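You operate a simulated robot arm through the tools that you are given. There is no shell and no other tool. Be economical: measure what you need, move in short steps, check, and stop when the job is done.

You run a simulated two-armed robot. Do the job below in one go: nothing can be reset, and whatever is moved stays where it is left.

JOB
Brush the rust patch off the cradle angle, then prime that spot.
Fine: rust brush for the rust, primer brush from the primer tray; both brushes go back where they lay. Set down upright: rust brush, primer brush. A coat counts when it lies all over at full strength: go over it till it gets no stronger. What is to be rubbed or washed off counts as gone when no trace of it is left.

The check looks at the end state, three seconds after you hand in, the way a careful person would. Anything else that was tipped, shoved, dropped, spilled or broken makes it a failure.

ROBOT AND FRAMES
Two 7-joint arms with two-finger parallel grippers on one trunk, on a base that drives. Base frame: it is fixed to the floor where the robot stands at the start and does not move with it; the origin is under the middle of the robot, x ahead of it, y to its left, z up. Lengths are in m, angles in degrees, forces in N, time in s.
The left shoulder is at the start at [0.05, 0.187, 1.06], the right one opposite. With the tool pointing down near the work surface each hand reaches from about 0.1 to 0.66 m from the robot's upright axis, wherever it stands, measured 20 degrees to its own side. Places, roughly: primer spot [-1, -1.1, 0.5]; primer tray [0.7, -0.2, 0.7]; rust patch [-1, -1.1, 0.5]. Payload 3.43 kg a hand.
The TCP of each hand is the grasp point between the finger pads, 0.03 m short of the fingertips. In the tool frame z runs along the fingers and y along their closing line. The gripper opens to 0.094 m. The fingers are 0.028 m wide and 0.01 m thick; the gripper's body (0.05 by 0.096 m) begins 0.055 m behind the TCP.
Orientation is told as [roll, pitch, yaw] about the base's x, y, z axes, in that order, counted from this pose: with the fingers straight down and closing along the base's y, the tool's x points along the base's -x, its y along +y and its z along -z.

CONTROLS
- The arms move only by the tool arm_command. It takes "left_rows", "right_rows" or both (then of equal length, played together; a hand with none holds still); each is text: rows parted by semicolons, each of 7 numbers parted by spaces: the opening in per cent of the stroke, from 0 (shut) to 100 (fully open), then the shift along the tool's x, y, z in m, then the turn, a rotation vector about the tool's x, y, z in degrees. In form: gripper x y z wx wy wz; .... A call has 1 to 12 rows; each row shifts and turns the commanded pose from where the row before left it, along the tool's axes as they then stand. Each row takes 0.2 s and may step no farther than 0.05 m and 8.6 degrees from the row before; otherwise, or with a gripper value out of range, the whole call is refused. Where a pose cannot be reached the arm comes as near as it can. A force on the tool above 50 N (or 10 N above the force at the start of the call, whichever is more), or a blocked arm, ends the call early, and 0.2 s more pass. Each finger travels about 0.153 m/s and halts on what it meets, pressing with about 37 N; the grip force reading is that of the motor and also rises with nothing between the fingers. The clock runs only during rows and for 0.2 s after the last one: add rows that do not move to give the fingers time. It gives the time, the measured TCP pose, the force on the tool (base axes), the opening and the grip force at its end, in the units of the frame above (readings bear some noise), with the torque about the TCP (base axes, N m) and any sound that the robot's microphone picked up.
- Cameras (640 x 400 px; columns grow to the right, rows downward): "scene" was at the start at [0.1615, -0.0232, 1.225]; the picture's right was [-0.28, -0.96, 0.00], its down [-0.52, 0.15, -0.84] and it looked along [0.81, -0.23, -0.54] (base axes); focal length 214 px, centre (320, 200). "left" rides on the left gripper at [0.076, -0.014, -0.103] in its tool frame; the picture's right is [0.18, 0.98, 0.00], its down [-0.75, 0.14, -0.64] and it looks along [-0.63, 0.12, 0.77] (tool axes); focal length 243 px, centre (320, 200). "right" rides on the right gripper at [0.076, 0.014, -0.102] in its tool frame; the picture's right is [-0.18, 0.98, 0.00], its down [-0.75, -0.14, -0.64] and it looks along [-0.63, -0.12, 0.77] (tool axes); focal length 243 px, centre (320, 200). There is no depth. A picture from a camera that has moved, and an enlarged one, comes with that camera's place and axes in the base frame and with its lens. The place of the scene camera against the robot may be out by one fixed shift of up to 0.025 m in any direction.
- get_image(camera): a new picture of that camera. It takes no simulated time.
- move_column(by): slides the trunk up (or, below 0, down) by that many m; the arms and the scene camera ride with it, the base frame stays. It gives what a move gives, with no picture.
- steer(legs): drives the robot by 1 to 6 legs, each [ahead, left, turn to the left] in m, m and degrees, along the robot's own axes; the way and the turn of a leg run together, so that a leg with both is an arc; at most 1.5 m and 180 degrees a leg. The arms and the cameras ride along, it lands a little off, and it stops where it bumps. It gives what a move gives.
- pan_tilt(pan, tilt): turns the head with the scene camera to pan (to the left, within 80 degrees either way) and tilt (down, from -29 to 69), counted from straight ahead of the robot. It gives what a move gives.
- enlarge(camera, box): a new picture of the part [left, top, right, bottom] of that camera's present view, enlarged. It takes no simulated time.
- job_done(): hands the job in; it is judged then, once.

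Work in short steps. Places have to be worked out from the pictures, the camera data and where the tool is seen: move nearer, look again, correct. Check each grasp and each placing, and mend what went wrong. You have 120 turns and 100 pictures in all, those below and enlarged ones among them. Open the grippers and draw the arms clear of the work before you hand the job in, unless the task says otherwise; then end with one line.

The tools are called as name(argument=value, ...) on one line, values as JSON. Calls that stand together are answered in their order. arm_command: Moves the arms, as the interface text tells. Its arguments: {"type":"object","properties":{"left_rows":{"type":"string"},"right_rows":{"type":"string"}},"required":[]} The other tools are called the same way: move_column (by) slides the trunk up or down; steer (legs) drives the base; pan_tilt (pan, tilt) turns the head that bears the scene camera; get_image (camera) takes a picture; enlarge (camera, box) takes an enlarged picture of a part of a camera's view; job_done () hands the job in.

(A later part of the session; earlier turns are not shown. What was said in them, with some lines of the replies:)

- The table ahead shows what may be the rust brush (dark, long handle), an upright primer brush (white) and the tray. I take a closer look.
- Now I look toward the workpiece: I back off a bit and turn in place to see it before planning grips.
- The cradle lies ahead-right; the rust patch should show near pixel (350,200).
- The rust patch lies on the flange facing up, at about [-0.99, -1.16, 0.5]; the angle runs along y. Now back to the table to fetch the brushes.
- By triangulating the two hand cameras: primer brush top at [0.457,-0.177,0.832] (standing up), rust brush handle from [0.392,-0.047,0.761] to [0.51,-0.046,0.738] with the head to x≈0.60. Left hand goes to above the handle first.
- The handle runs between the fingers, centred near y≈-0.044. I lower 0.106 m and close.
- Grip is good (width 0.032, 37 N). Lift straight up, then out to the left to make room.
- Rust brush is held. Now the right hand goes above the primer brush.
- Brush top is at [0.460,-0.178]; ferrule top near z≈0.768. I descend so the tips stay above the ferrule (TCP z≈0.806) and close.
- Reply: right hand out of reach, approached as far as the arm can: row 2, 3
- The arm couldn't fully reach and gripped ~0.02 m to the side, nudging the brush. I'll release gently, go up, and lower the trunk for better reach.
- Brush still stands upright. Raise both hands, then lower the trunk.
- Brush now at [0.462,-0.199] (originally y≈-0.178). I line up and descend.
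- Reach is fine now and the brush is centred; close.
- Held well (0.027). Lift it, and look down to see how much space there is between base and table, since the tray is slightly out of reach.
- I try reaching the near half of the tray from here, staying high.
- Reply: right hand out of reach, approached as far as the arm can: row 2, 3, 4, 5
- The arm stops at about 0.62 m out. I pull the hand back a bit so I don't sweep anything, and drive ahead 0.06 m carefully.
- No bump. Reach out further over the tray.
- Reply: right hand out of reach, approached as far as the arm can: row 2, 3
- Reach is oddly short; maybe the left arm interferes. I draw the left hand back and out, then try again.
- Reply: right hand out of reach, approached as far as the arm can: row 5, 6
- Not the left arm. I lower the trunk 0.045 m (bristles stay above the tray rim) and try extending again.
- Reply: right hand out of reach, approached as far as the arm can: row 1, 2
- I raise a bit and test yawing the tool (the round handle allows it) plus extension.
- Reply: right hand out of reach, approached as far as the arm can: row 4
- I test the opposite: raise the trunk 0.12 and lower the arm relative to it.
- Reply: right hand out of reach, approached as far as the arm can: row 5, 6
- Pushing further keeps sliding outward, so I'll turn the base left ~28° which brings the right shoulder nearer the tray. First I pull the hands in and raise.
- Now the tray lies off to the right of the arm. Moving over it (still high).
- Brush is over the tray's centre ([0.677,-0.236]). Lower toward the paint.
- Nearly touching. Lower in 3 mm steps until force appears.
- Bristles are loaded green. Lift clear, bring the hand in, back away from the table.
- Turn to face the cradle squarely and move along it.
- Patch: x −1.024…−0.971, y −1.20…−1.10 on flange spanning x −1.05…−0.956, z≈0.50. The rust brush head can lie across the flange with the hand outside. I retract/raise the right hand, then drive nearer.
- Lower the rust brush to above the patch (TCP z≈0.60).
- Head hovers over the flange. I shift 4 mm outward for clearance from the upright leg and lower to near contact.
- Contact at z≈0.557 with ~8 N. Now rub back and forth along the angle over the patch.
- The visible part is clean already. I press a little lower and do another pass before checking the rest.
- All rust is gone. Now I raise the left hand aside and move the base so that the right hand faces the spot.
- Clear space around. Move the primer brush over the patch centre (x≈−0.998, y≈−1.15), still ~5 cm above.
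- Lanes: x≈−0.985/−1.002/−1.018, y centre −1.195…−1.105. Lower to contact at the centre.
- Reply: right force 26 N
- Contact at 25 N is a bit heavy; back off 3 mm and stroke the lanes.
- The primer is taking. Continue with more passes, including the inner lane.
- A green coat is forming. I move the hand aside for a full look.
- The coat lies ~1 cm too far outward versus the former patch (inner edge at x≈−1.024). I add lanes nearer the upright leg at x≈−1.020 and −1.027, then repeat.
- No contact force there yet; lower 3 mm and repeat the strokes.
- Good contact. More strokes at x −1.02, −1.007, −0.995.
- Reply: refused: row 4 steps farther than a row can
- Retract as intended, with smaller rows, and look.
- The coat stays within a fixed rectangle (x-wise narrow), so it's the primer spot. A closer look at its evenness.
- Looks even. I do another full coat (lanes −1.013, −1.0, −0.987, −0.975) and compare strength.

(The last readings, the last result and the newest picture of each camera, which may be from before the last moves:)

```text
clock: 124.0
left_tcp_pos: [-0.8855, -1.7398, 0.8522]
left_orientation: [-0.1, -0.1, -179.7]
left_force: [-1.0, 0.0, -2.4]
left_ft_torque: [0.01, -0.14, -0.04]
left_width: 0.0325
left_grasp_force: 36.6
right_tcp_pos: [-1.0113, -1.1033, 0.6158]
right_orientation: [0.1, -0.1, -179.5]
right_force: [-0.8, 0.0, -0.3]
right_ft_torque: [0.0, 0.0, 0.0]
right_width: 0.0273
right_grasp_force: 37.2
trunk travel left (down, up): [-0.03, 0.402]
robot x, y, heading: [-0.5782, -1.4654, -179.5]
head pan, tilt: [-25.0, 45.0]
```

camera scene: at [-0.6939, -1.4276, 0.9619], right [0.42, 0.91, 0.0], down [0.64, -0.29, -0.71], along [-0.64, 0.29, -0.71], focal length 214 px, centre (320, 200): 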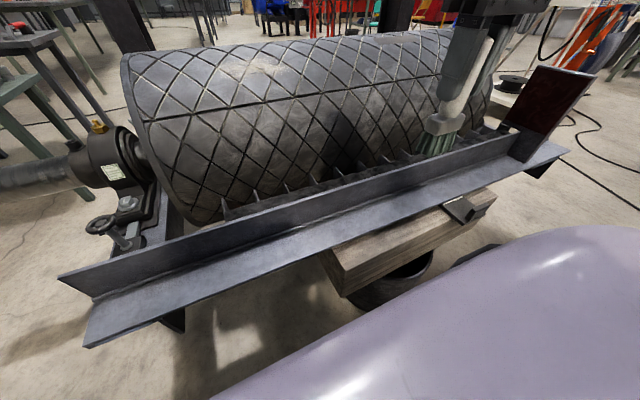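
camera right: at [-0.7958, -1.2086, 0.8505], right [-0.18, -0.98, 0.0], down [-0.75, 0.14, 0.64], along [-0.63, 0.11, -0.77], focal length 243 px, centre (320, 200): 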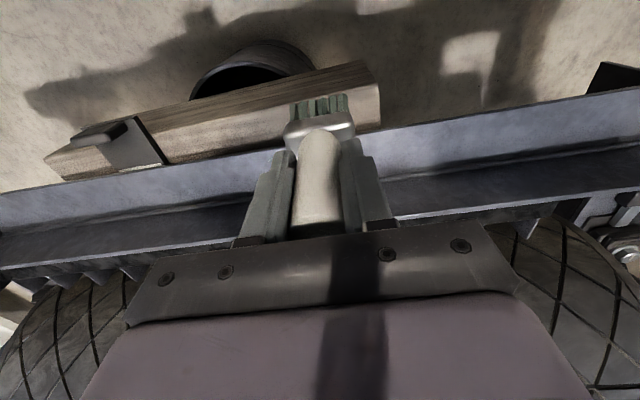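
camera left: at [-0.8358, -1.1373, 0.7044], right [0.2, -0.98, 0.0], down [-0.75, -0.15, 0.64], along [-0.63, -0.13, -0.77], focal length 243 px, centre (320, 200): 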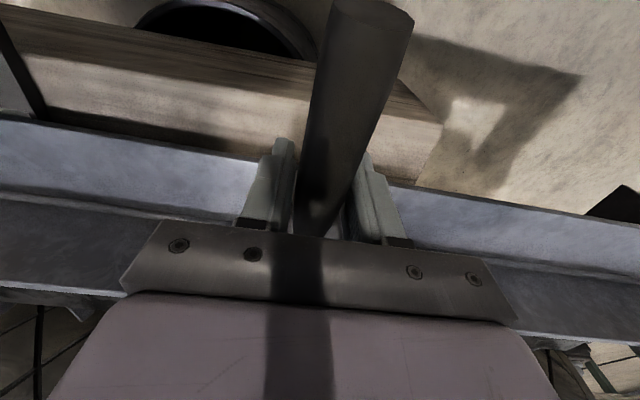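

arm_command(right_rows="0 0 0 0.0025 0 0 0;0 0 0.032 0 0 0 0;0 0 0.032 0 0 0 0;0 0 0.032 0 0 0 0;0 0.013 0 0 0 0 0;0 0 -0.032 0 0 0 0;0 0 -0.032 0 0 0 0;0 0 -0.032 0 0 0 0;0 0.013 0 0 0 0 0;0 0 0.032 0 0 0 0;0 0 0.032 0 0 0 0;0 0 0.032 0 0 0 0")

arm_command(right_rows="0 0.011 0 0 0 0 0;0 0 -0.032 0 0 0 0;0 0 -0.032 0 0 0 0;0 0 -0.032 0 0 0 0;0 -0.018 0 0 0 0 0;0 0 0.032 0 0 0 0;0 0 0.032 0 0 0 0;0 0 0.032 0 0 0 0;0 -0.012 0 0 0 0 0;0 0 -0.032 0 0 0 0;0 0 -0.032 0 0 0 0;0 0 -0.032 0 0 0 0")

arm_command(right_rows="0 0 0 -0.02 0 0 0;0 0 0 -0.04 0 0 0;0 0 0 -0.04 0 0 0;0 0.02 -0.02 -0.03 0 0 0;0 0.04 -0.02 0 0 0 0;0 0.04 -0.02 0 0 0 0;0 0.02 -0.04 0 0 0 0;0 0 -0.03 0 0 0 0;0 0 0 0 0 0 0")

enlarge(camera="scene", box=[350, 203, 400, 235])

enlarge(camera="scene", box=[320, 170, 420, 240])

```text
clock: 126.6
left_tcp_pos: [-0.8855, -1.7415, 0.8524]
left_orientation: [0.0, -0.1, -179.7]
left_force: [0.0, 0.3, -0.9]
left_ft_torque: [0.03, -0.15, 0.02]
left_width: 0.0321
left_grasp_force: 36.4
right_tcp_pos: [-0.9841, -1.1978, 0.6154]
right_orientation: [-0.1, -0.3, -179.7]
right_force: [0.4, 6.5, 21.4]
right_ft_torque: [0.27, 0.02, 0.06]
right_width: 0.0271
right_grasp_force: 37.5
trunk travel left (down, up): [-0.03, 0.402]
robot x, y, heading: [-0.5776, -1.4626, -179.6]
head pan, tilt: [-25.0, 45.0]
```

```text
clock: 129.2
left_tcp_pos: [-0.8855, -1.7409, 0.8515]
left_orientation: [-0.1, -0.1, -179.7]
left_force: [-0.4, 0.1, -2.1]
left_ft_torque: [0.04, -0.16, -0.01]
left_width: 0.0319
left_grasp_force: 36.6
right_tcp_pos: [-1.0038, -1.103, 0.6146]
right_orientation: [0.0, -0.4, -179.6]
right_force: [0.8, -6.1, 22.8]
right_ft_torque: [-0.29, 0.18, 0.03]
right_width: 0.0273
right_grasp_force: 36.8
trunk travel left (down, up): [-0.03, 0.402]
robot x, y, heading: [-0.5814, -1.4627, -179.4]
head pan, tilt: [-25.0, 45.0]
```

```text
clock: 131.2
left_tcp_pos: [-0.8855, -1.7397, 0.8523]
left_orientation: [0.0, 0.0, -179.7]
left_force: [0.3, 1.0, -2.0]
left_ft_torque: [0.03, -0.11, 0.05]
left_width: 0.0324
left_grasp_force: 36.7
right_tcp_pos: [-0.8843, -0.9738, 0.7444]
right_orientation: [0.1, -0.1, -179.7]
right_force: [-0.3, 0.4, -1.1]
right_ft_torque: [-0.01, -0.01, -0.03]
right_width: 0.0274
right_grasp_force: 36.8
trunk travel left (down, up): [-0.03, 0.402]
robot x, y, heading: [-0.5821, -1.4659, -180.0]
head pan, tilt: [-25.0, 45.0]
```

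```text
12.50 times, centred on (375, 219) of scene
camera zoom: at [-0.6938, -1.4276, 0.9619], right [0.42, 0.91, 0.0], down [0.64, -0.29, -0.71], along [-0.64, 0.29, -0.71], focal length 2681 px, centre (-368, -38)
```

zoom: 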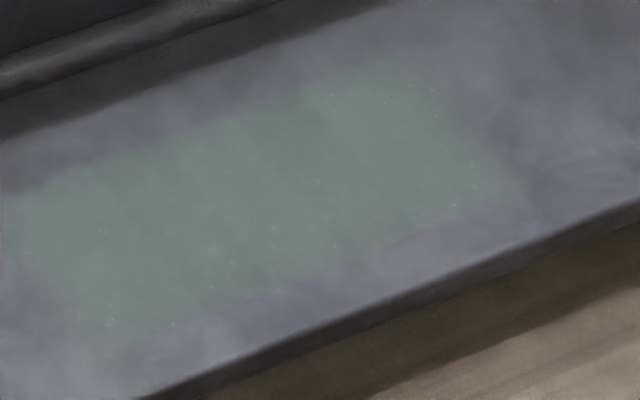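

```text
5.71 times, centred on (370, 205) of scene
camera zoom: at [-0.6938, -1.4276, 0.9619], right [0.42, 0.91, 0.0], down [0.64, -0.29, -0.71], along [-0.64, 0.29, -0.71], focal length 1226 px, centre (34, 171)
```

zoom: 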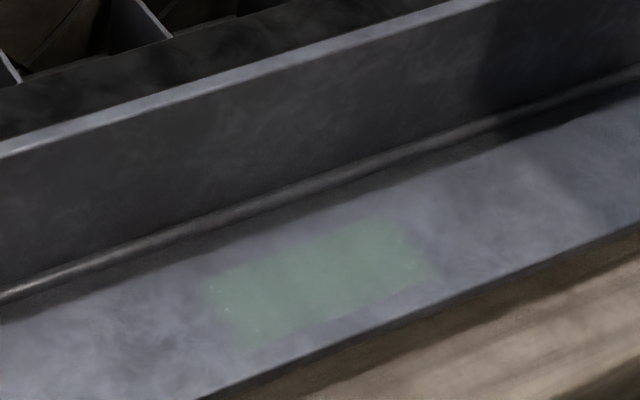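

No change from the last pass: the coat is saturated. I check that the brush isn't merely out of primer.

enlarge(camera="right", box=[270, 80, 370, 150])

enlarge(camera="scene", box=[420, 60, 580, 170])

```text
5.71 times, centred on (320, 115) of right
camera zoom: at [-0.8062, -0.985, 0.8466], right [-0.18, -0.98, 0.0], down [-0.75, 0.14, 0.64], along [-0.63, 0.11, -0.77], focal length 1386 px, centre (320, 686)
```

zoom: 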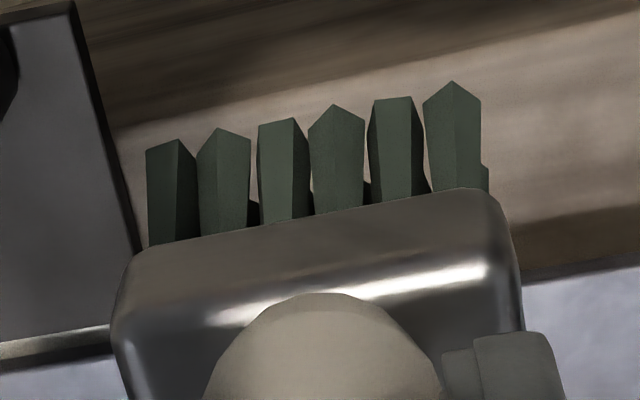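

```text
3.64 times, centred on (500, 115) of scene
camera zoom: at [-0.6938, -1.4276, 0.9619], right [0.42, 0.91, 0.0], down [0.64, -0.29, -0.71], along [-0.64, 0.29, -0.71], focal length 780 px, centre (-334, 509)
```

zoom: 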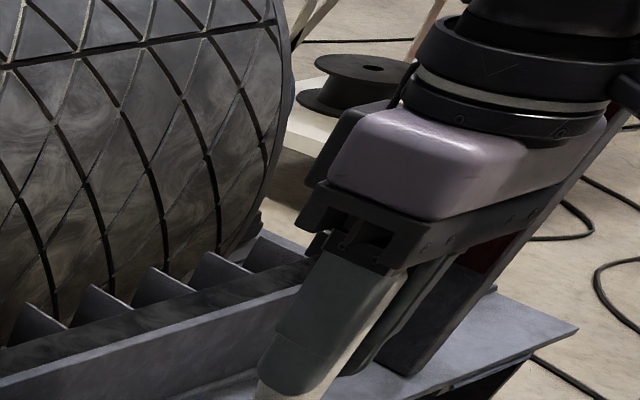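

Brush is still wet, coat no stronger: priming is done. Back away from the cradle, raise the trunk, and return to the table.

steer(legs=[[-0.34, 0, 0]])

move_column(by=0.2)

arm_command(right_rows="0 0.01 0.045 0 0 0 0;0 0.01 0.045 0 0 0 0;0 0.01 0.045 0 0 0 0;0 0 0.03 0 0 0 0;0 0 0 0 0 0 0")

pan_tilt(pan=0, tilt=40)

get_image(camera="scene")

```text
clock: 133.4
left_tcp_pos: [-0.5455, -1.7377, 0.8518]
left_orientation: [0.0, 0.0, -180.0]
left_force: [-0.6, 0.3, -2.8]
left_ft_torque: [0.01, -0.11, -0.02]
left_width: 0.0323
left_grasp_force: 36.4
right_tcp_pos: [-0.5389, -0.97, 0.7437]
right_orientation: [0.0, -0.1, -179.9]
right_force: [-0.4, -0.2, 0.1]
right_ft_torque: [0.0, -0.01, -0.01]
right_width: 0.0274
right_grasp_force: 36.9
trunk travel left (down, up): [-0.03, 0.402]
robot x, y, heading: [-0.2353, -1.463, -179.9]
head pan, tilt: [-25.0, 45.0]
```

```text
clock: 135.6
left_tcp_pos: [-0.5462, -1.7365, 1.052]
left_orientation: [0.0, 0.0, -180.0]
left_force: [-1.0, 0.2, -2.4]
left_ft_torque: [0.01, -0.14, 0.01]
left_width: 0.032
left_grasp_force: 37.0
right_tcp_pos: [-0.5397, -0.9701, 0.9434]
right_orientation: [0.0, -0.1, -180.1]
right_force: [0.0, -0.3, -1.2]
right_ft_torque: [-0.04, 0.0, -0.01]
right_width: 0.0272
right_grasp_force: 36.9
trunk travel left (down, up): [-0.23, 0.202]
robot x, y, heading: [-0.2393, -1.464, -180.0]
head pan, tilt: [-25.0, 45.0]
```

```text
clock: 136.8
left_tcp_pos: [-0.5468, -1.7363, 1.0503]
left_orientation: [-0.1, 0.0, -180.0]
left_force: [0.2, -0.3, -1.7]
left_ft_torque: [0.0, -0.15, 0.01]
left_width: 0.032
left_grasp_force: 36.8
right_tcp_pos: [-0.5113, -1.1367, 0.9424]
right_orientation: [0.1, -0.1, -179.9]
right_force: [0.1, 0.3, -1.0]
right_ft_torque: [0.07, 0.0, -0.03]
right_width: 0.0273
right_grasp_force: 36.8
trunk travel left (down, up): [-0.23, 0.202]
robot x, y, heading: [-0.237, -1.4603, -179.9]
head pan, tilt: [-25.0, 45.0]
```

```text
clock: 137.7
left_tcp_pos: [-0.5458, -1.7367, 1.0519]
left_orientation: [0.0, -0.1, -180.0]
left_force: [0.2, 0.0, -1.7]
left_ft_torque: [0.0, -0.12, -0.01]
left_width: 0.032
left_grasp_force: 36.8
right_tcp_pos: [-0.5118, -1.1378, 0.9432]
right_orientation: [0.1, -0.1, -180.0]
right_force: [0.3, -0.3, 0.2]
right_ft_torque: [0.02, 0.01, -0.02]
right_width: 0.0274
right_grasp_force: 37.5
trunk travel left (down, up): [-0.23, 0.202]
robot x, y, heading: [-0.2365, -1.4623, -179.9]
head pan, tilt: [0.0, 40.0]
```

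```text
42 pictures are left
camera scene: at [-0.3635, -1.4599, 1.1691], right [0.0, 1.0, 0.0], down [0.64, 0.0, -0.77], along [-0.77, 0.0, -0.64], focal length 214 px, centre (320, 200)
```

scene: 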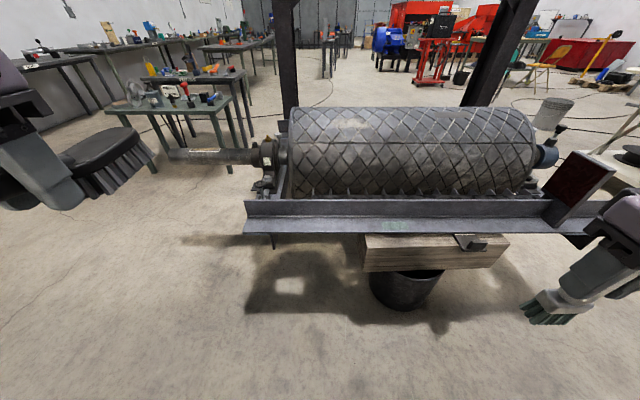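

enlarge(camera="scene", box=[360, 205, 440, 245])

steer(legs=[[0, -1.29, 0], [0, 0, 100], [0, 0, 80]])

pan_tilt(pan=0, tilt=45)

get_image(camera="scene")

```text
8.00 times, centred on (400, 225) of scene
camera zoom: at [-0.3635, -1.4599, 1.1691], right [0.0, 1.0, 0.0], down [0.64, 0.0, -0.77], along [-0.77, 0.0, -0.64], focal length 1716 px, centre (-320, 0)
```

zoom: 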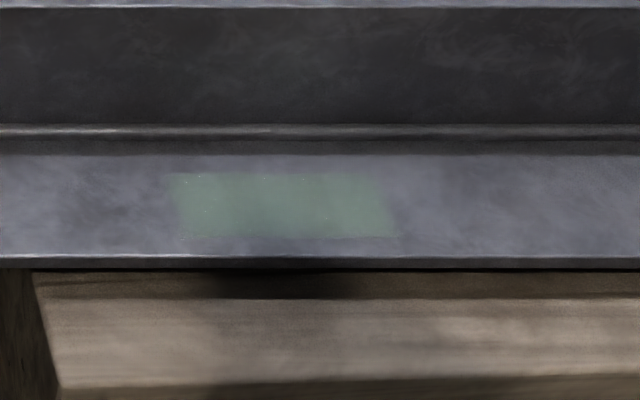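

```text
clock: 156.9
left_tcp_pos: [0.0421, 0.1103, 1.0526]
left_orientation: [0.0, 0.1, 2.9]
left_force: [0.7, -0.1, -1.5]
left_ft_torque: [-0.01, 0.13, -0.01]
left_width: 0.0321
left_grasp_force: 37.1
right_tcp_pos: [0.0378, -0.4911, 0.9425]
right_orientation: [0.2, -0.1, 2.9]
right_force: [-0.1, 0.1, 0.1]
right_ft_torque: [0.03, 0.0, -0.01]
right_width: 0.0271
right_grasp_force: 37.1
trunk travel left (down, up): [-0.23, 0.202]
robot x, y, heading: [-0.2539, -0.1789, 2.7]
head pan, tilt: [0.0, 40.0]
```

```text
clock: 157.5
left_tcp_pos: [0.0416, 0.1092, 1.0519]
left_orientation: [0.0, 0.0, 2.9]
left_force: [-0.5, 0.1, -2.5]
left_ft_torque: [0.01, 0.18, -0.01]
left_width: 0.0322
left_grasp_force: 37.3
right_tcp_pos: [0.0362, -0.4908, 0.9432]
right_orientation: [0.1, -0.1, 3.0]
right_force: [0.3, 0.1, -0.6]
right_ft_torque: [-0.03, -0.01, -0.03]
right_width: 0.0276
right_grasp_force: 36.6
trunk travel left (down, up): [-0.23, 0.202]
robot x, y, heading: [-0.2522, -0.1781, 3.1]
head pan, tilt: [0.0, 45.0]
```

```text
40 pictures are left
camera scene: at [-0.0957, -0.172, 1.1619], right [0.05, -1.0, 0.0], down [-0.71, -0.04, -0.71], along [0.71, 0.04, -0.71], focal length 214 px, centre (320, 200)
```

scene: 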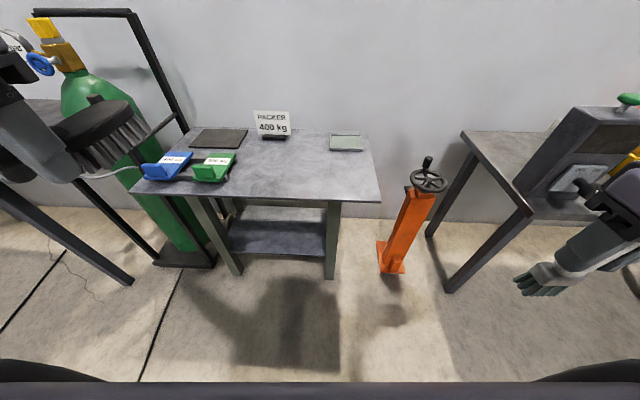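

Coat is clear and even. Now drive back to the table position.

steer(legs=[[0, 0, -3], [0, 0.18, 0], [0.28, 0, 0]])

pan_tilt(pan=-10, tilt=50)

get_image(camera="scene")

```text
clock: 161.8
left_tcp_pos: [0.3416, 0.2774, 1.0523]
left_orientation: [0.0, -0.1, -0.1]
left_force: [0.2, -0.4, -2.1]
left_ft_torque: [0.01, 0.13, 0.04]
left_width: 0.0323
left_grasp_force: 37.1
right_tcp_pos: [0.3046, -0.3231, 0.9424]
right_orientation: [0.2, -0.1, 0.0]
right_force: [0.6, 0.7, -1.9]
right_ft_torque: [0.0, 0.01, 0.0]
right_width: 0.0274
right_grasp_force: 36.4
trunk travel left (down, up): [-0.23, 0.202]
robot x, y, heading: [0.0287, 0.003, -0.0]
head pan, tilt: [0.0, 45.0]
```

```text
clock: 162.5
left_tcp_pos: [0.3398, 0.2772, 1.051]
left_orientation: [0.0, 0.0, -0.1]
left_force: [-0.4, -1.1, -1.5]
left_ft_torque: [-0.02, 0.11, -0.01]
left_width: 0.0321
left_grasp_force: 37.0
right_tcp_pos: [0.3055, -0.3232, 0.9427]
right_orientation: [0.1, -0.1, 0.0]
right_force: [-0.6, -0.1, -0.6]
right_ft_torque: [0.01, -0.04, 0.01]
right_width: 0.0273
right_grasp_force: 36.9
trunk travel left (down, up): [-0.23, 0.202]
robot x, y, heading: [0.0332, 0.0011, -0.0]
head pan, tilt: [-10.0, 50.0]
```

```text
39 pictures are left
camera scene: at [0.1829, -0.0101, 1.155], right [-0.17, -0.98, 0.0], down [-0.75, 0.13, -0.64], along [0.63, -0.11, -0.77], focal length 214 px, centre (320, 200)
```

scene: 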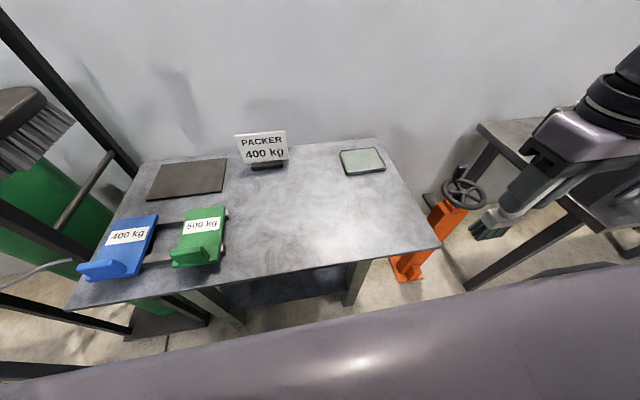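

Lower the trunk to the height that worked, and bring the primer brush over its place [0.459,-0.178].

move_column(by=-0.075)

arm_command(right_rows="0 -0.0307 0.029 0 0 0 0;0 -0.0307 0.029 0 0 0 0;0 -0.0307 0.029 0 0 0 0;0 -0.0307 0.029 0 0 0 0;0 -0.0307 0.029 0 0 0 0;0 0 0 0 0 0 0")

```text
clock: 163.6
left_tcp_pos: [0.341, 0.2769, 0.9777]
left_orientation: [0.0, 0.0, -0.1]
left_force: [0.7, 0.2, -2.0]
left_ft_torque: [0.02, 0.13, 0.01]
left_width: 0.032
left_grasp_force: 37.0
right_tcp_pos: [0.3048, -0.3241, 0.8686]
right_orientation: [0.1, -0.1, 0.1]
right_force: [0.2, -0.7, -1.9]
right_ft_torque: [0.0, 0.0, 0.0]
right_width: 0.0276
right_grasp_force: 37.1
trunk travel left (down, up): [-0.155, 0.277]
robot x, y, heading: [0.0302, 0.0037, -0.1]
head pan, tilt: [-10.0, 50.0]
```

```text
clock: 165.0
left_tcp_pos: [0.3408, 0.2762, 0.9768]
left_orientation: [0.0, 0.0, -0.1]
left_force: [0.4, -0.3, -2.2]
left_ft_torque: [0.01, 0.17, 0.02]
left_width: 0.0322
left_grasp_force: 36.7
right_tcp_pos: [0.458, -0.1769, 0.8683]
right_orientation: [0.1, -0.1, -0.1]
right_force: [0.4, 0.3, -0.9]
right_ft_torque: [0.0, -0.02, 0.01]
right_width: 0.0273
right_grasp_force: 36.9
trunk travel left (down, up): [-0.155, 0.277]
robot x, y, heading: [0.0307, 0.0041, -0.3]
head pan, tilt: [-10.0, 50.0]
```

Reached. Lower to just above the table, then feel for contact.

arm_command(right_rows="0 0 0 0.025 0 0 0;0 0 0 0.025 0 0 0;0 0 0 0.006 0 0 0;0 0 0 0 0 0 0")

enlarge(camera="scene", box=[310, 160, 430, 260])

```text
clock: 166.0
left_tcp_pos: [0.3412, 0.2767, 0.9778]
left_orientation: [0.1, -0.1, -0.2]
left_force: [1.2, 0.2, -1.0]
left_ft_torque: [-0.04, 0.14, 0.04]
left_width: 0.0319
left_grasp_force: 37.2
right_tcp_pos: [0.4582, -0.1774, 0.8126]
right_orientation: [0.1, 0.0, 0.0]
right_force: [-1.0, 0.6, -1.7]
right_ft_torque: [0.0, 0.02, 0.03]
right_width: 0.0271
right_grasp_force: 37.2
trunk travel left (down, up): [-0.155, 0.277]
robot x, y, heading: [0.0302, 0.0011, 0.1]
head pan, tilt: [-10.0, 50.0]
```

```text
4.00 times, centred on (370, 210) of scene
camera zoom: at [0.1829, -0.0101, 1.08], right [-0.17, -0.98, 0.0], down [-0.75, 0.13, -0.64], along [0.63, -0.11, -0.77], focal length 858 px, centre (120, 160)
```

zoom: 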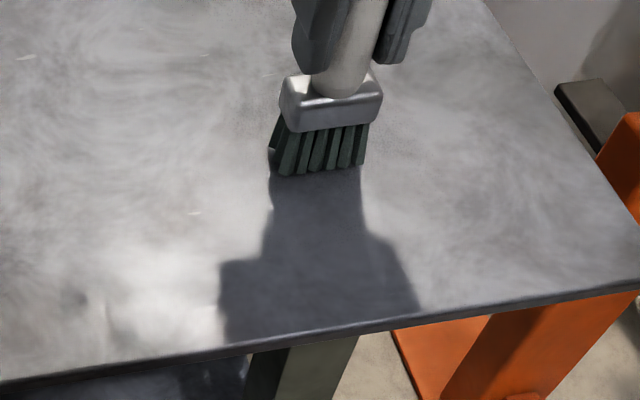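

arm_command(right_rows="0 0 0 0.0015 0 0 0;0 0 0 0.0015 0 0 0;0 0 0 0.001 0 0 0;0 0 0 0 0 0 0")

```text
clock: 167.0
left_tcp_pos: [0.3398, 0.2762, 0.9771]
left_orientation: [0.0, 0.0, -0.1]
left_force: [0.2, 0.1, -1.8]
left_ft_torque: [0.03, 0.17, -0.01]
left_width: 0.032
left_grasp_force: 37.5
right_tcp_pos: [0.4576, -0.1774, 0.8093]
right_orientation: [0.1, -0.1, 0.0]
right_force: [0.2, 0.1, -0.9]
right_ft_torque: [-0.01, -0.03, 0.01]
right_width: 0.0271
right_grasp_force: 36.6
trunk travel left (down, up): [-0.155, 0.277]
robot x, y, heading: [0.0304, 0.0012, 0.0]
head pan, tilt: [-10.0, 50.0]
```

No contact yet; two more 1.5 mm steps.

arm_command(right_rows="0 0 0 0.0015 0 0 0;0 0 0 0.001 0 0 0;0 0 0 0 0 0 0")

```text
clock: 167.8
left_tcp_pos: [0.3389, 0.2766, 0.9765]
left_orientation: [0.0, -0.1, -0.2]
left_force: [0.9, -0.3, -2.9]
left_ft_torque: [-0.05, 0.11, -0.01]
left_width: 0.032
left_grasp_force: 36.5
right_tcp_pos: [0.457, -0.1772, 0.8056]
right_orientation: [0.1, -0.1, 0.0]
right_force: [-0.3, -0.4, -1.0]
right_ft_torque: [0.01, 0.0, -0.01]
right_width: 0.0275
right_grasp_force: 37.1
trunk travel left (down, up): [-0.155, 0.277]
robot x, y, heading: [0.0311, 0.0036, -0.1]
head pan, tilt: [-10.0, 50.0]
```

arm_command(right_rows="0 0 0 0.0015 0 0 0;0 0 0 0.0015 0 0 0;0 0 0 0 0 0 0")

enlarge(camera="scene", box=[340, 170, 410, 220])

```text
clock: 168.6
left_tcp_pos: [0.3395, 0.2769, 0.9768]
left_orientation: [0.0, -0.1, -0.1]
left_force: [0.3, 0.1, -1.8]
left_ft_torque: [0.02, 0.12, 0.02]
left_width: 0.0322
left_grasp_force: 37.2
right_tcp_pos: [0.4572, -0.1776, 0.8049]
right_orientation: [0.1, -0.5, 0.1]
right_force: [-2.9, -0.7, 20.2]
right_ft_torque: [-0.2, 0.53, 0.05]
right_width: 0.0273
right_grasp_force: 36.8
trunk travel left (down, up): [-0.155, 0.277]
robot x, y, heading: [0.0318, 0.0025, 0.1]
head pan, tilt: [-10.0, 50.0]
```

```text
8.00 times, centred on (375, 195) of scene
camera zoom: at [0.1816, -0.0096, 1.0805], right [-0.17, -0.98, 0.0], down [-0.75, 0.13, -0.64], along [0.63, -0.11, -0.77], focal length 1716 px, centre (-120, 240)
```

zoom: 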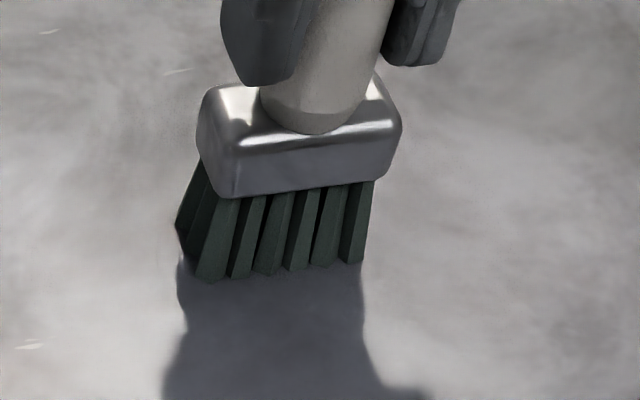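

Contact (20 N). Back off 1.5 mm to relax the press, then open gently.

arm_command(right_rows="0 0 0 -0.0015 0 0 0;0 0 0 0 0 0 0;32 0 0 0 0 0 0;45 0 0 0 0 0 0;70 0 0 0 0 0 0;100 0 0 0 0 0 0;100 0 0 0 0 0 0;100 0 0 0 0 0 0")

get_image(camera="right")

enlarge(camera="scene", box=[320, 130, 420, 220])

```text
clock: 170.4
left_tcp_pos: [0.3398, 0.2763, 0.9768]
left_orientation: [0.0, 0.0, -0.1]
left_force: [0.2, 0.5, -1.8]
left_ft_torque: [-0.02, 0.13, 0.0]
left_width: 0.0323
left_grasp_force: 36.7
right_tcp_pos: [0.4578, -0.1787, 0.8058]
right_orientation: [0.0, 0.0, 0.0]
right_force: [0.0, -0.5, 0.3]
right_ft_torque: [-0.01, 0.01, 0.0]
right_width: 0.0939
right_grasp_force: 0.0
trunk travel left (down, up): [-0.155, 0.277]
robot x, y, heading: [0.0307, 0.0027, 0.1]
head pan, tilt: [-10.0, 50.0]
```

```text
36 pictures are left
camera right: at [0.3818, -0.1635, 0.9076], right [0.18, 0.98, 0.0], down [0.75, -0.14, 0.64], along [0.63, -0.12, -0.77], focal length 243 px, centre (320, 200)
```

right: 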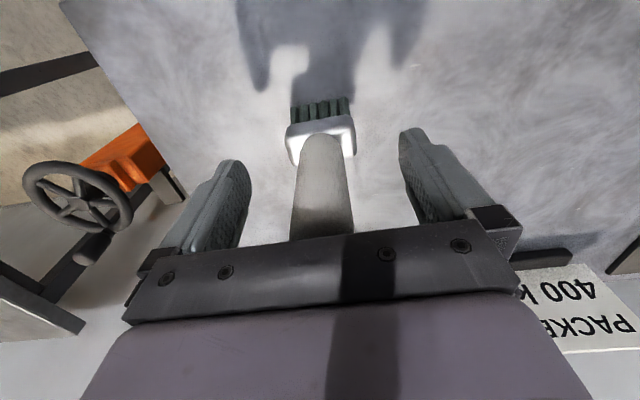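

```text
4.44 times, centred on (370, 175) of scene
camera zoom: at [0.1829, -0.0101, 1.08], right [-0.17, -0.98, 0.0], down [-0.75, 0.13, -0.64], along [0.63, -0.11, -0.77], focal length 953 px, centre (98, 311)
```

zoom: 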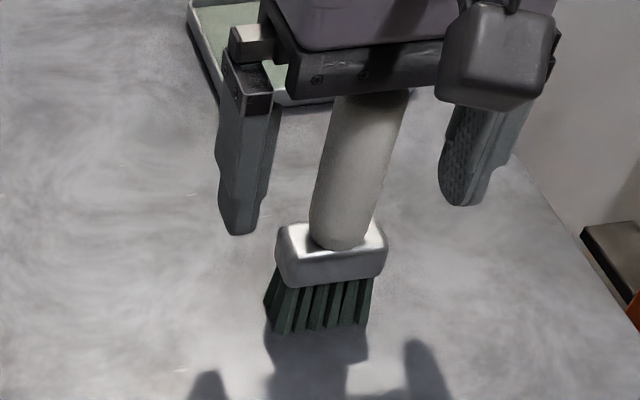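

It stands upright. Lift the right hand straight off and out.

arm_command(right_rows="100 0 0 -0.02 0 0 0;100 0 0 -0.04 0 0 0;100 0 0 -0.045 0 0 0;100 0 0 -0.045 0 0 0;100 0 0 -0.045 0 0 0;100 0.02 -0.04 0 0 0 0;100 0.02 -0.04 0 0 0 0;100 0.02 -0.04 0 0 0 0;100 0 0 0 0 0 0")

enlarge(camera="scene", box=[310, 110, 430, 220])

enlarge(camera="right", box=[310, 20, 510, 180])

```text
clock: 172.4
left_tcp_pos: [0.3398, 0.2757, 0.9778]
left_orientation: [0.0, 0.0, -0.1]
left_force: [-0.5, -0.5, -1.6]
left_ft_torque: [0.01, 0.14, 0.0]
left_width: 0.0322
left_grasp_force: 36.8
right_tcp_pos: [0.397, -0.3009, 0.9994]
right_orientation: [0.1, -0.1, 0.0]
right_force: [-1.0, -0.8, 0.0]
right_ft_torque: [-0.04, 0.02, 0.02]
right_width: 0.0942
right_grasp_force: 0.1
trunk travel left (down, up): [-0.155, 0.277]
robot x, y, heading: [0.029, 0.0018, -0.1]
head pan, tilt: [-10.0, 50.0]
```

```text
3.64 times, centred on (370, 165) of scene
camera zoom: at [0.1828, -0.0101, 1.08], right [-0.17, -0.98, 0.0], down [-0.75, 0.13, -0.64], along [0.63, -0.11, -0.77], focal length 780 px, centre (138, 327)
```

zoom: 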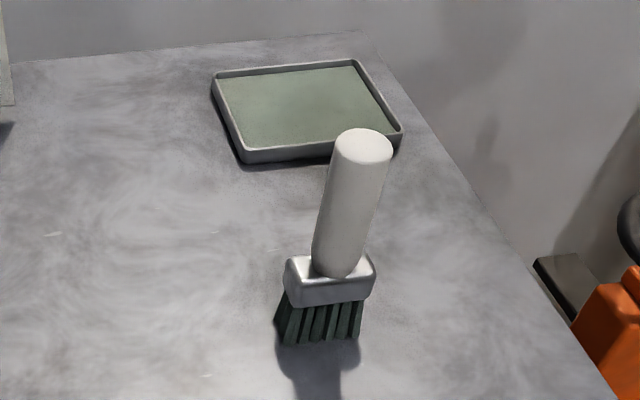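

```text
2.50 times, centred on (410, 100) of right
camera zoom: at [0.3218, -0.2851, 1.1035], right [0.18, 0.98, 0.0], down [0.75, -0.14, 0.64], along [0.63, -0.12, -0.77], focal length 606 px, centre (95, 450)
```

zoom: 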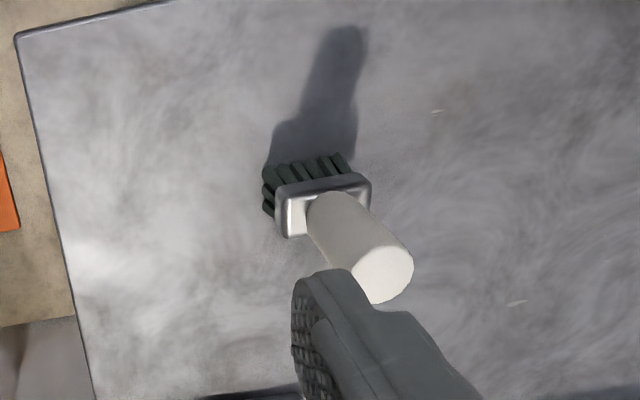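

Primer brush is upright at [0.460,-0.175] as before. Now bring the rust brush over its place.

arm_command(left_rows="0 -0.0146 -0.0358 0.0122 0 0 0;0 -0.0146 -0.0358 0.0122 0 0 0;0 -0.0146 -0.0358 0.0122 0 0 0;0 -0.0146 -0.0358 0.0122 0 0 0;0 -0.0146 -0.0358 0.0122 0 0 0;0 -0.0146 -0.0358 0.0122 0 0 0;0 -0.0146 -0.0358 0.0122 0 0 0;0 -0.0146 -0.0358 0.0122 0 0 0;0 -0.0146 -0.0358 0.0122 0 0 0;0 0 0 0 0 0 0")

enlarge(camera="scene", box=[220, 60, 400, 220])

get_image(camera="right")

```text
clock: 174.6
left_tcp_pos: [0.4709, -0.0466, 0.8668]
left_orientation: [0.2, 0.1, -0.1]
left_force: [-0.1, -0.2, -2.0]
left_ft_torque: [-0.01, 0.12, -0.02]
left_width: 0.032
left_grasp_force: 37.3
right_tcp_pos: [0.3983, -0.2998, 1.0006]
right_orientation: [0.1, -0.1, 0.0]
right_force: [-0.4, 0.5, -0.1]
right_ft_torque: [0.04, 0.0, -0.01]
right_width: 0.094
right_grasp_force: 0.1
trunk travel left (down, up): [-0.155, 0.277]
robot x, y, heading: [0.0322, -0.0009, -0.2]
head pan, tilt: [-10.0, 50.0]
```

```text
2.50 times, centred on (310, 140) of scene
camera zoom: at [0.1829, -0.0102, 1.08], right [-0.17, -0.98, 0.0], down [-0.75, 0.13, -0.64], along [0.63, -0.11, -0.77], focal length 536 px, centre (345, 350)
```

zoom: 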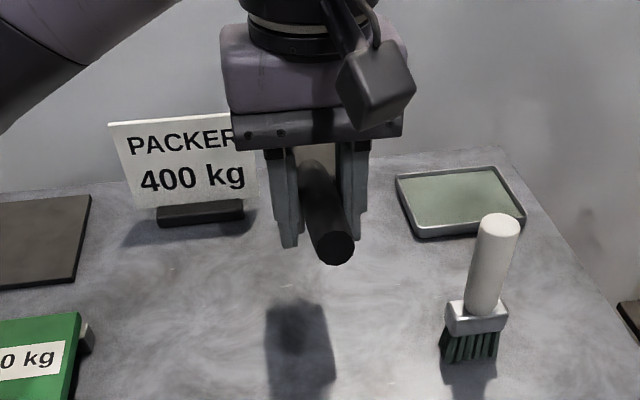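

```text
31 pictures are left
camera right: at [0.3223, -0.2848, 1.1034], right [0.18, 0.98, 0.0], down [0.75, -0.14, 0.64], along [0.63, -0.12, -0.77], focal length 243 px, centre (320, 200)
```

right: 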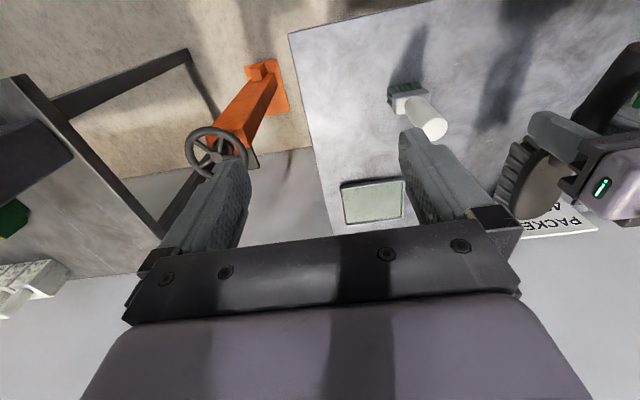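

Lower to near contact.

arm_command(left_rows="0 0 0 0.035 0 0 0;0 0 0 0.035 0 0 0;0 0 0 0.03 0 0 0;0 0 0 0.014 0 0 0;0 0 0 0.003 0 0 0;0 0 0 0 0 0 0")

```text
clock: 176.0
left_tcp_pos: [0.4718, -0.045, 0.75]
left_orientation: [0.0, -0.1, -0.1]
left_force: [0.2, 0.9, -2.5]
left_ft_torque: [0.01, 0.12, -0.05]
left_width: 0.0321
left_grasp_force: 37.2
right_tcp_pos: [0.3974, -0.3004, 1.0012]
right_orientation: [0.1, -0.1, 0.0]
right_force: [-0.3, 0.1, -0.5]
right_ft_torque: [-0.02, 0.01, -0.01]
right_width: 0.0938
right_grasp_force: 0.0
trunk travel left (down, up): [-0.155, 0.277]
robot x, y, heading: [0.0305, 0.0016, -0.0]
head pan, tilt: [-10.0, 50.0]
```

arm_command(left_rows="0 0 0 0.0015 0 0 0;0 0 0 0.0015 0 0 0;0 0 0 0.0015 0 0 0;0 0 0 0.001 0 0 0;0 0 0 0 0 0 0")

enlarge(camera="scene", box=[260, 110, 380, 210])

```text
clock: 177.2
left_tcp_pos: [0.4712, -0.0447, 0.7446]
left_orientation: [0.1, 0.0, -0.1]
left_force: [-0.5, 0.3, -1.7]
left_ft_torque: [0.0, 0.17, -0.01]
left_width: 0.0323
left_grasp_force: 37.4
right_tcp_pos: [0.398, -0.2985, 1.001]
right_orientation: [0.1, -0.1, 0.0]
right_force: [-0.1, -0.2, -0.2]
right_ft_torque: [-0.01, -0.01, -0.01]
right_width: 0.094
right_grasp_force: 0.0
trunk travel left (down, up): [-0.155, 0.277]
robot x, y, heading: [0.0337, 0.0019, -0.0]
head pan, tilt: [-10.0, 50.0]
```

```text
4.00 times, centred on (320, 160) of scene
camera zoom: at [0.1829, -0.0101, 1.08], right [-0.17, -0.98, 0.0], down [-0.75, 0.13, -0.64], along [0.63, -0.11, -0.77], focal length 858 px, centre (320, 360)
```

zoom: 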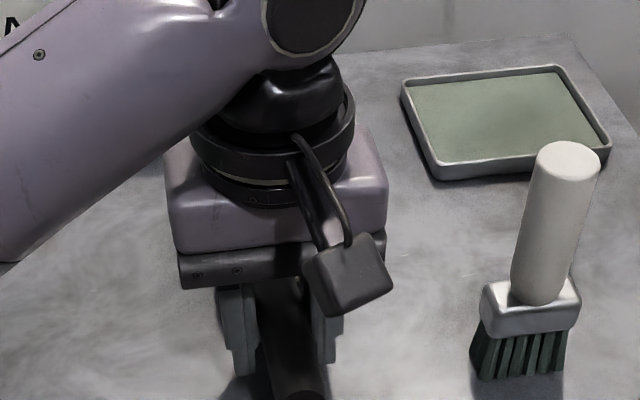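

Not yet in contact; continue in 1 mm steps.

arm_command(left_rows="0 0 0 0.001 0 0 0;0 0 0 0.001 0 0 0;0 0 0 0 0 0 0")

```text
clock: 178.0
left_tcp_pos: [0.4712, -0.045, 0.744]
left_orientation: [0.0, -0.1, 0.1]
left_force: [2.3, 0.9, 4.0]
left_ft_torque: [0.2, -0.15, -0.03]
left_width: 0.0319
left_grasp_force: 37.0
right_tcp_pos: [0.3983, -0.2992, 1.0007]
right_orientation: [0.1, -0.1, 0.0]
right_force: [-0.1, 0.7, -0.3]
right_ft_torque: [0.02, 0.04, 0.0]
right_width: 0.0939
right_grasp_force: 0.1
trunk travel left (down, up): [-0.155, 0.277]
robot x, y, heading: [0.0298, -0.0017, -0.1]
head pan, tilt: [-10.0, 50.0]
```

Contact at z=0.744, the same as at pick-up. Open gently.

arm_command(left_rows="37 0 0 0 0 0 0;45 0 0 0 0 0 0;60 0 0 0 0 0 0;80 0 0 0 0 0 0;80 0 0 0 0 0 0;80 0 0 0 0 0 0")

arm_command(left_rows="80 0 0 -0.02 0 0 0;80 0 0 -0.04 0 0 0;80 0 0 -0.045 0 0 0;80 0 0 -0.045 0 0 0;80 0 0 -0.045 0 0 0;80 0.02 0.04 0 0 0 0;80 0.02 0.04 0 0 0 0;100 0.02 0.04 0 0 0 0;100 0 0.04 0 0 0 0;100 0 0 0 0 0 0")

get_image(camera="scene")

enlarge(camera="scene", box=[230, 100, 430, 230])

get_image(camera="left")

enlarge(camera="right", box=[330, 10, 530, 170])

```text
clock: 179.4
left_tcp_pos: [0.4721, -0.0466, 0.7427]
left_orientation: [0.1, 0.0, -0.2]
left_force: [-0.3, 0.5, -0.7]
left_ft_torque: [0.04, 0.02, 0.04]
left_width: 0.0753
left_grasp_force: 0.1
right_tcp_pos: [0.3974, -0.3014, 1.0012]
right_orientation: [0.1, -0.1, 0.0]
right_force: [0.3, 0.1, -0.5]
right_ft_torque: [0.02, -0.02, 0.04]
right_width: 0.0941
right_grasp_force: 0.0
trunk travel left (down, up): [-0.155, 0.277]
robot x, y, heading: [0.0316, 0.002, 0.0]
head pan, tilt: [-10.0, 50.0]
```

```text
clock: 181.6
left_tcp_pos: [0.4113, 0.1124, 0.9369]
left_orientation: [0.0, 0.0, -0.1]
left_force: [-0.1, -0.2, 0.3]
left_ft_torque: [-0.03, 0.0, -0.07]
left_width: 0.0941
left_grasp_force: 0.0
right_tcp_pos: [0.397, -0.2997, 1.0011]
right_orientation: [0.1, 0.0, 0.0]
right_force: [0.2, -0.1, -0.2]
right_ft_torque: [-0.04, -0.03, 0.02]
right_width: 0.0941
right_grasp_force: 0.1
trunk travel left (down, up): [-0.155, 0.277]
robot x, y, heading: [0.0314, 0.0017, -0.3]
head pan, tilt: [-10.0, 50.0]
```

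```text
29 pictures are left
camera scene: at [0.1828, -0.0101, 1.08], right [-0.17, -0.98, 0.0], down [-0.75, 0.13, -0.64], along [0.63, -0.11, -0.77], focal length 214 px, centre (320, 200)
```

scene: 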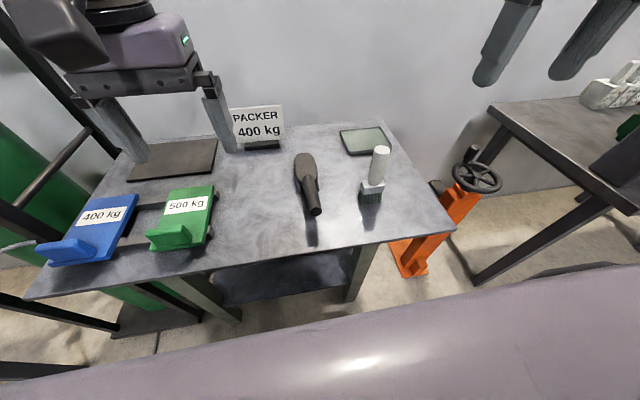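

```text
3.08 times, centred on (330, 165) of scene
camera zoom: at [0.1828, -0.0101, 1.08], right [-0.17, -0.98, 0.0], down [-0.75, 0.13, -0.64], along [0.63, -0.11, -0.77], focal length 660 px, centre (289, 308)
```

zoom: 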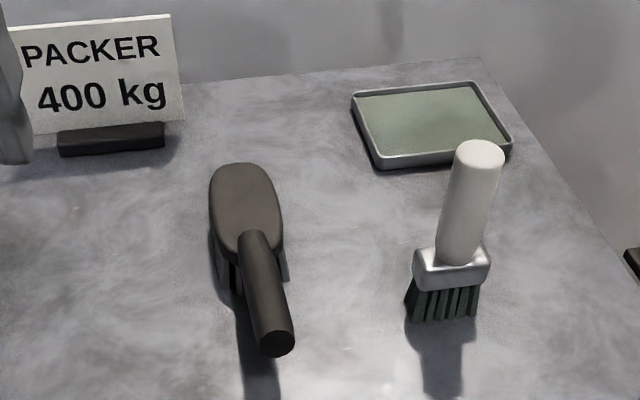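

```text
27 pictures are left
camera left: at [0.334, 0.0996, 1.0388], right [-0.18, 0.98, 0.0], down [0.75, 0.14, 0.64], along [0.63, 0.12, -0.77], focal length 243 px, centre (320, 200)
```

left: 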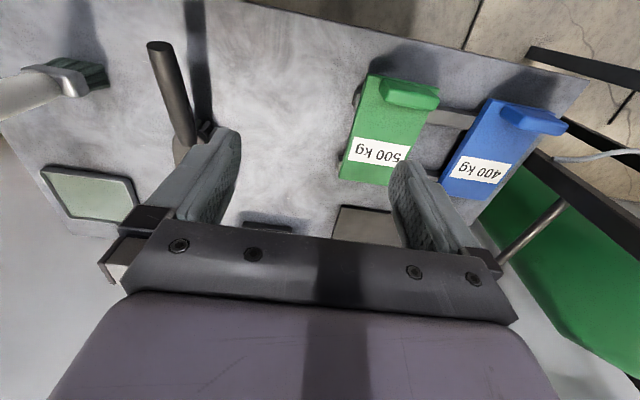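

```text
2.50 times, centred on (430, 90) of right
camera zoom: at [0.3221, -0.2846, 1.1036], right [0.18, 0.98, 0.0], down [0.75, -0.14, 0.64], along [0.63, -0.12, -0.77], focal length 606 px, centre (45, 475)
```

zoom: 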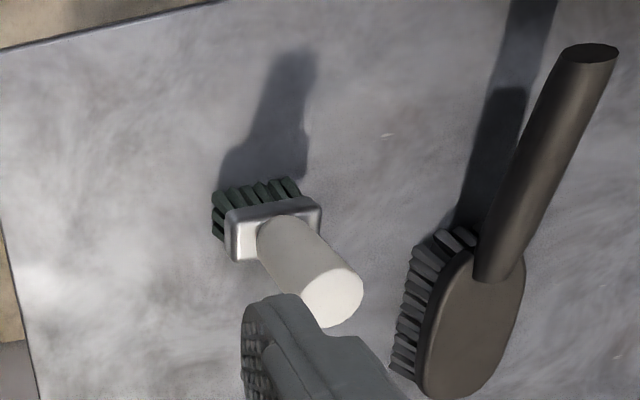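

Both brushes stand upright in their old places; nothing else was moved. I back away to draw the arms clear.

arm_command(left_rows="100 0.03 0.03 -0.02 0 0 0;100 0.03 0.03 -0.02 0 0 0;100 0 0 0 0 0 0")

steer(legs=[[-0.25, 0, 0]])

get_image(camera="scene")

```text
clock: 182.4
left_tcp_pos: [0.353, 0.1767, 0.9765]
left_orientation: [0.1, 0.0, -0.1]
left_force: [0.4, 0.2, -0.2]
left_ft_torque: [-0.01, -0.01, -0.02]
left_width: 0.0938
left_grasp_force: 0.0
right_tcp_pos: [0.3967, -0.3006, 1.0006]
right_orientation: [0.1, -0.1, 0.0]
right_force: [-0.2, -0.4, -0.1]
right_ft_torque: [0.0, 0.0, -0.03]
right_width: 0.0938
right_grasp_force: 0.0
trunk travel left (down, up): [-0.155, 0.277]
robot x, y, heading: [0.034, 0.0, -0.2]
head pan, tilt: [-10.0, 50.0]
```

```text
clock: 184.2
left_tcp_pos: [0.1036, 0.1761, 0.9753]
left_orientation: [0.0, 0.0, -0.1]
left_force: [-0.7, -0.3, -0.7]
left_ft_torque: [-0.01, 0.01, -0.04]
left_width: 0.0939
left_grasp_force: 0.0
right_tcp_pos: [0.1467, -0.3002, 1.0]
right_orientation: [0.1, -0.1, 0.0]
right_force: [-1.1, 0.1, 0.1]
right_ft_torque: [0.02, -0.05, 0.0]
right_width: 0.0942
right_grasp_force: 0.1
trunk travel left (down, up): [-0.155, 0.277]
robot x, y, heading: [-0.2197, 0.0018, 0.2]
head pan, tilt: [-10.0, 50.0]
```

```text
25 pictures are left
camera scene: at [-0.0675, -0.01, 1.08], right [-0.17, -0.98, 0.0], down [-0.75, 0.13, -0.64], along [0.63, -0.11, -0.77], focal length 214 px, centre (320, 200)
```

scene: 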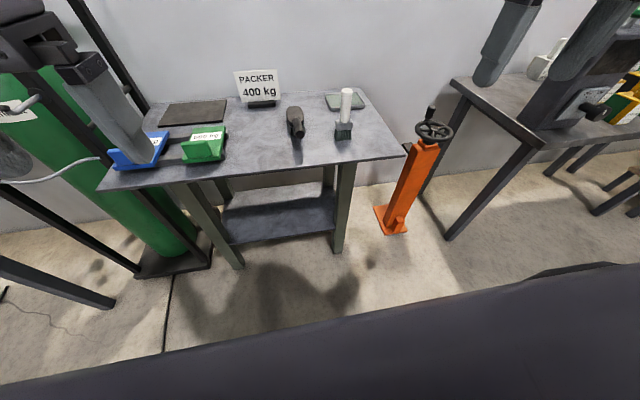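

Everything stands in place and the arms are clear; handing in.

job_done()

```text
The job is handed in.
```

The rust is brushed off the cradle angle, that spot is primed all over until another pass made it no stronger, and both brushes stand upright where they lay.
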